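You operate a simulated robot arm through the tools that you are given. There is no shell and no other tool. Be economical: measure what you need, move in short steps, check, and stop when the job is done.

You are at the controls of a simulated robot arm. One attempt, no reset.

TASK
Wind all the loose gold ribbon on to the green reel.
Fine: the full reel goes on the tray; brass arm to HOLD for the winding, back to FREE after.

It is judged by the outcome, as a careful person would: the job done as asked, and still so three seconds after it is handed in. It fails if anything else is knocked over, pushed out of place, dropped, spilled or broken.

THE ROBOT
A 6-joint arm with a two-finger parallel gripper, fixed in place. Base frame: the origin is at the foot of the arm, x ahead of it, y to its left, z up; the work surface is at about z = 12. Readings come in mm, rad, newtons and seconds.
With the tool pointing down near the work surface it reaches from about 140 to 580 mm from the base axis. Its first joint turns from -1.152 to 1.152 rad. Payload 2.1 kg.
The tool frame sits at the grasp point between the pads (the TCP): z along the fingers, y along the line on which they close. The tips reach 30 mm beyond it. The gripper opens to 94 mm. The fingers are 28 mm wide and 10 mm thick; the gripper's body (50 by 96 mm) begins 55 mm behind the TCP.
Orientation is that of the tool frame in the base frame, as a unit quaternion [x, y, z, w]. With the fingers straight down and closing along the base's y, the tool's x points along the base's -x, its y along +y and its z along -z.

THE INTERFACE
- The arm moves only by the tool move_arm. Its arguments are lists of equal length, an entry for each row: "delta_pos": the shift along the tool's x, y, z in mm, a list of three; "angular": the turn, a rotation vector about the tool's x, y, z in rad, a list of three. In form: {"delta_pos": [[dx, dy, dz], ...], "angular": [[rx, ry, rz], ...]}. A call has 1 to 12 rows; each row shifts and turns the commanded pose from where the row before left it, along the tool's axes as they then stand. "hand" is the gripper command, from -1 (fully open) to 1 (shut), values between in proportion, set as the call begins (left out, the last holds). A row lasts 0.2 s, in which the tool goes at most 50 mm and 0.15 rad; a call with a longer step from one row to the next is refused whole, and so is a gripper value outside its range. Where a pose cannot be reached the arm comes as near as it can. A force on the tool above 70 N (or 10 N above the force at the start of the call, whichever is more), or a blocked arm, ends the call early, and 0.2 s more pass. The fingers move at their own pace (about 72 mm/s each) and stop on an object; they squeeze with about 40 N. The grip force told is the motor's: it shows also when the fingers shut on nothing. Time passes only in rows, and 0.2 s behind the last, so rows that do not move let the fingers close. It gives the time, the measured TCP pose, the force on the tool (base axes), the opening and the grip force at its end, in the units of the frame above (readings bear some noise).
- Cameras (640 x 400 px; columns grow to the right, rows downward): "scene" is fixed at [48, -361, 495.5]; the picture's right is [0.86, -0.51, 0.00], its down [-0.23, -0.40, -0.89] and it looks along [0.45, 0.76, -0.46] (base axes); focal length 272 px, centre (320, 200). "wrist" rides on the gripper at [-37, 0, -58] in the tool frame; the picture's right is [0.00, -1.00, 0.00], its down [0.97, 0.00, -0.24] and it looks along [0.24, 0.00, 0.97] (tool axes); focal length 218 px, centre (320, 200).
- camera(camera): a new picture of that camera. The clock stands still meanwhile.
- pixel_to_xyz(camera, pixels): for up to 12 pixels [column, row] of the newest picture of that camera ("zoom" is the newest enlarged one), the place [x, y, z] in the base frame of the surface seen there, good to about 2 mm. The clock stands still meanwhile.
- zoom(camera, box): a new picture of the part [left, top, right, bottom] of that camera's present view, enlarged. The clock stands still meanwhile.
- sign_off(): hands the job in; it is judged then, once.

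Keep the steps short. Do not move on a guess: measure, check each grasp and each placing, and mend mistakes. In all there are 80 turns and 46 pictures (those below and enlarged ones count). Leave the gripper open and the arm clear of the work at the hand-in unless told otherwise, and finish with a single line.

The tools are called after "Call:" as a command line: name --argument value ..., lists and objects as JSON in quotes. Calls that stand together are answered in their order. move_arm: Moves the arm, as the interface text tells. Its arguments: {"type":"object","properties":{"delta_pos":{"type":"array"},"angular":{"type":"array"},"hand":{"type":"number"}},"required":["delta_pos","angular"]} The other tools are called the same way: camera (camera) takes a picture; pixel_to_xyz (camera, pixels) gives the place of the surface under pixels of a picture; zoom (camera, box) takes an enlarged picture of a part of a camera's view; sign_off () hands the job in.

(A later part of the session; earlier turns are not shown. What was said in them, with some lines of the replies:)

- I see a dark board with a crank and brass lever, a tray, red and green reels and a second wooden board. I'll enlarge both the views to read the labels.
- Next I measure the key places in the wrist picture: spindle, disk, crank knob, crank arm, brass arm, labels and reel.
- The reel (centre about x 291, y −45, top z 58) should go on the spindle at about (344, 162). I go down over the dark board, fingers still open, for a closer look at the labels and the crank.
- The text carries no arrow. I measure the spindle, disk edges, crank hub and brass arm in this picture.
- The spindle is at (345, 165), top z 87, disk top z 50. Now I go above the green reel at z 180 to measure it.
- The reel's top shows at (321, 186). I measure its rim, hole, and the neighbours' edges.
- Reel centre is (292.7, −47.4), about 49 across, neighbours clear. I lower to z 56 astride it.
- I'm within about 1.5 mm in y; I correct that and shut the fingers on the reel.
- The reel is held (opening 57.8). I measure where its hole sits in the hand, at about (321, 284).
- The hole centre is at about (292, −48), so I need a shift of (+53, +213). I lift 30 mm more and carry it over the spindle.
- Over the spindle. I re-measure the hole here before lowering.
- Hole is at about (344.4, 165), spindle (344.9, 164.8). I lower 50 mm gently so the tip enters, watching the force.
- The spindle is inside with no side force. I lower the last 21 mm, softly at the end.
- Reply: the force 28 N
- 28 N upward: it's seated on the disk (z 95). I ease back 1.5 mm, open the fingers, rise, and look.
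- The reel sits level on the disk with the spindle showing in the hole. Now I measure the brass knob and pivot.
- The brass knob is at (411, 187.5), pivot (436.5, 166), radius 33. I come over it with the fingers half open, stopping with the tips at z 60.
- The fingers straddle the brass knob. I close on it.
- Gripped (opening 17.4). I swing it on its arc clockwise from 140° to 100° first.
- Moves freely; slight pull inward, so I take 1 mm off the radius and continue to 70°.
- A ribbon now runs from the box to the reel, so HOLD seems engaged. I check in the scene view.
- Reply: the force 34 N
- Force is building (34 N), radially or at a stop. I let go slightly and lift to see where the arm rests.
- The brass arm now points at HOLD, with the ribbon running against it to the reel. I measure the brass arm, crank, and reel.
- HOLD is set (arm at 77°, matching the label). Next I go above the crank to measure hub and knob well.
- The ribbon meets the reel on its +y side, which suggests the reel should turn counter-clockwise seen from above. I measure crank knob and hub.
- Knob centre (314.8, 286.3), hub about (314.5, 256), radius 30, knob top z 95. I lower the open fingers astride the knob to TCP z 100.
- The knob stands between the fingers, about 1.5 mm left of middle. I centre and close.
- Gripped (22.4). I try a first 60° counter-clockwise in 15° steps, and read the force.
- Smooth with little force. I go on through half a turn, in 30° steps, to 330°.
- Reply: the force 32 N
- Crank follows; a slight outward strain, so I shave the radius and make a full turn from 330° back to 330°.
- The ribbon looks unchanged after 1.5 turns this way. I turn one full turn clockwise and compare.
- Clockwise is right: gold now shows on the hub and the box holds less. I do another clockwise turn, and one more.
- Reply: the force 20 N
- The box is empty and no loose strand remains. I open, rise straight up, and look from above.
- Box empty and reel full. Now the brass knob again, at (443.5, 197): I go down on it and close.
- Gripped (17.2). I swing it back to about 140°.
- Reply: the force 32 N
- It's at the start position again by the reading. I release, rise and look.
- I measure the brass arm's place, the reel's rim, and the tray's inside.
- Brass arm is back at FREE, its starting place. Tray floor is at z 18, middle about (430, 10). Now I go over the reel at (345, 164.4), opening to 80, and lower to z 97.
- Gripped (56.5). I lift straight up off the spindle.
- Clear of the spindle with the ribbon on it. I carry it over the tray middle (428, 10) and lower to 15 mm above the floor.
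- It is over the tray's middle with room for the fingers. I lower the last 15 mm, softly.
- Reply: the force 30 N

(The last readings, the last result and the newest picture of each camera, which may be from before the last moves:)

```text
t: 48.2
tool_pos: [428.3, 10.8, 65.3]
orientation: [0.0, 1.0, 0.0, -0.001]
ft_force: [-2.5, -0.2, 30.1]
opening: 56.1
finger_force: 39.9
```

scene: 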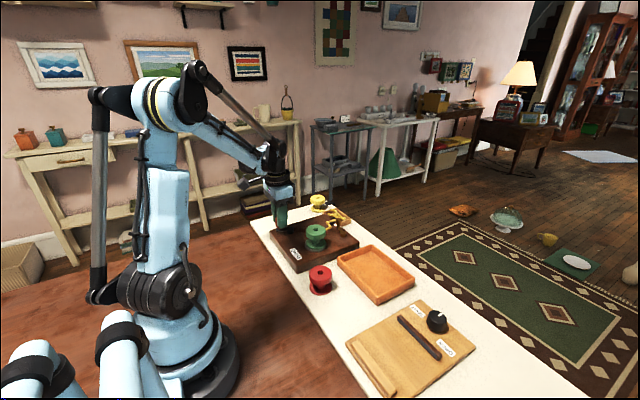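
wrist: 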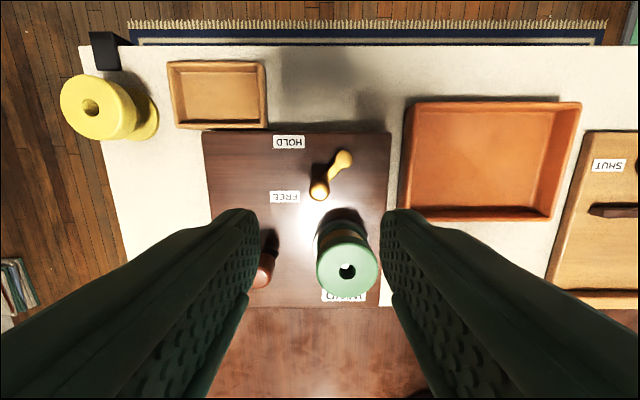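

30 N upward: it stands on the tray floor. I ease 1.5 mm, open, rise and look.

Call:
move_arm --delta_pos '[[0, 0, -1.5]]' --angular '[[0, 0, 0]]'

Call:
move_arm --delta_pos '[[0, 0, 0], [0, 0, 0], [0, 0, -20], [0, 0, -40], [0, 0, -40], [0, 0, -45], [30, 0, -20], [40, 0, 0]]' --angular '[[0, 0, 0], [0, 0, 0], [0, 0, 0], [0, 0, 0], [0, 0, 0], [0, 0, 0], [0, 0, 0], [0, 0, 0]]' --hand -0.7

Call:
camera --camera "wrist"

Call:
zoom --camera "scene" --box '[260, 180, 450, 310]'

```text
t: 48.6
tool_pos: [428.9, 11.3, 65.1]
orientation: [0.0, 1.0, 0.0, 0.0]
ft_force: [0.2, 0.2, 0.8]
opening: 56.1
finger_force: 40.3
```

```text
t: 50.4
tool_pos: [357.8, 10.7, 231.4]
orientation: [0.0, 1.0, 0.0, 0.0]
ft_force: [-1.4, 1.0, 0.2]
opening: 80.1
finger_force: 0.2
```

```text
10 pictures are left
```

wrist: 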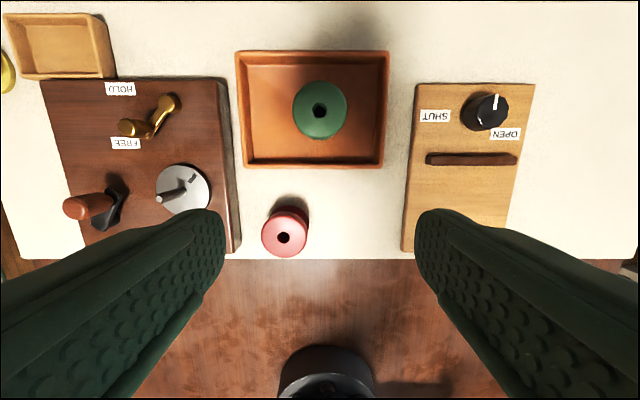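

```text
3.08 times, centred on (355, 245) of scene
```

zoom: 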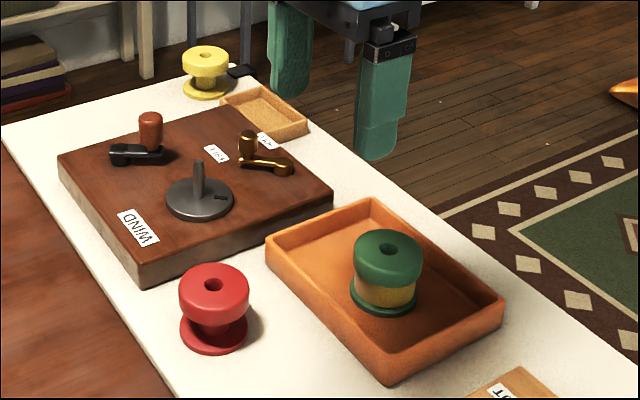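

Reel stands in the tray with all the ribbon, the brass arm is at FREE, and nothing else has moved. I raise the arm and open the gripper fully before handing in.

Call:
move_arm --delta_pos '[[20, 0, -40], [20, 0, -40], [0, 0, -30], [0, 0, 0]]' --angular '[[0, 0, 0], [0, 0, 0], [0, 0, 0], [0, 0, 0]]' --hand -1

Call:
sign_off

```text
t: 51.4
tool_pos: [317.3, 9.7, 341.3]
orientation: [0.001, 1.0, 0.001, -0.001]
ft_force: [0.1, 0.3, 0.4]
opening: 93.8
finger_force: 0.0
```

```text
The job is handed in.
```

All the loose gold ribbon is wound on the green reel, the reel is standing in the tray, the brass arm is back at FREE, and the job is handed in.
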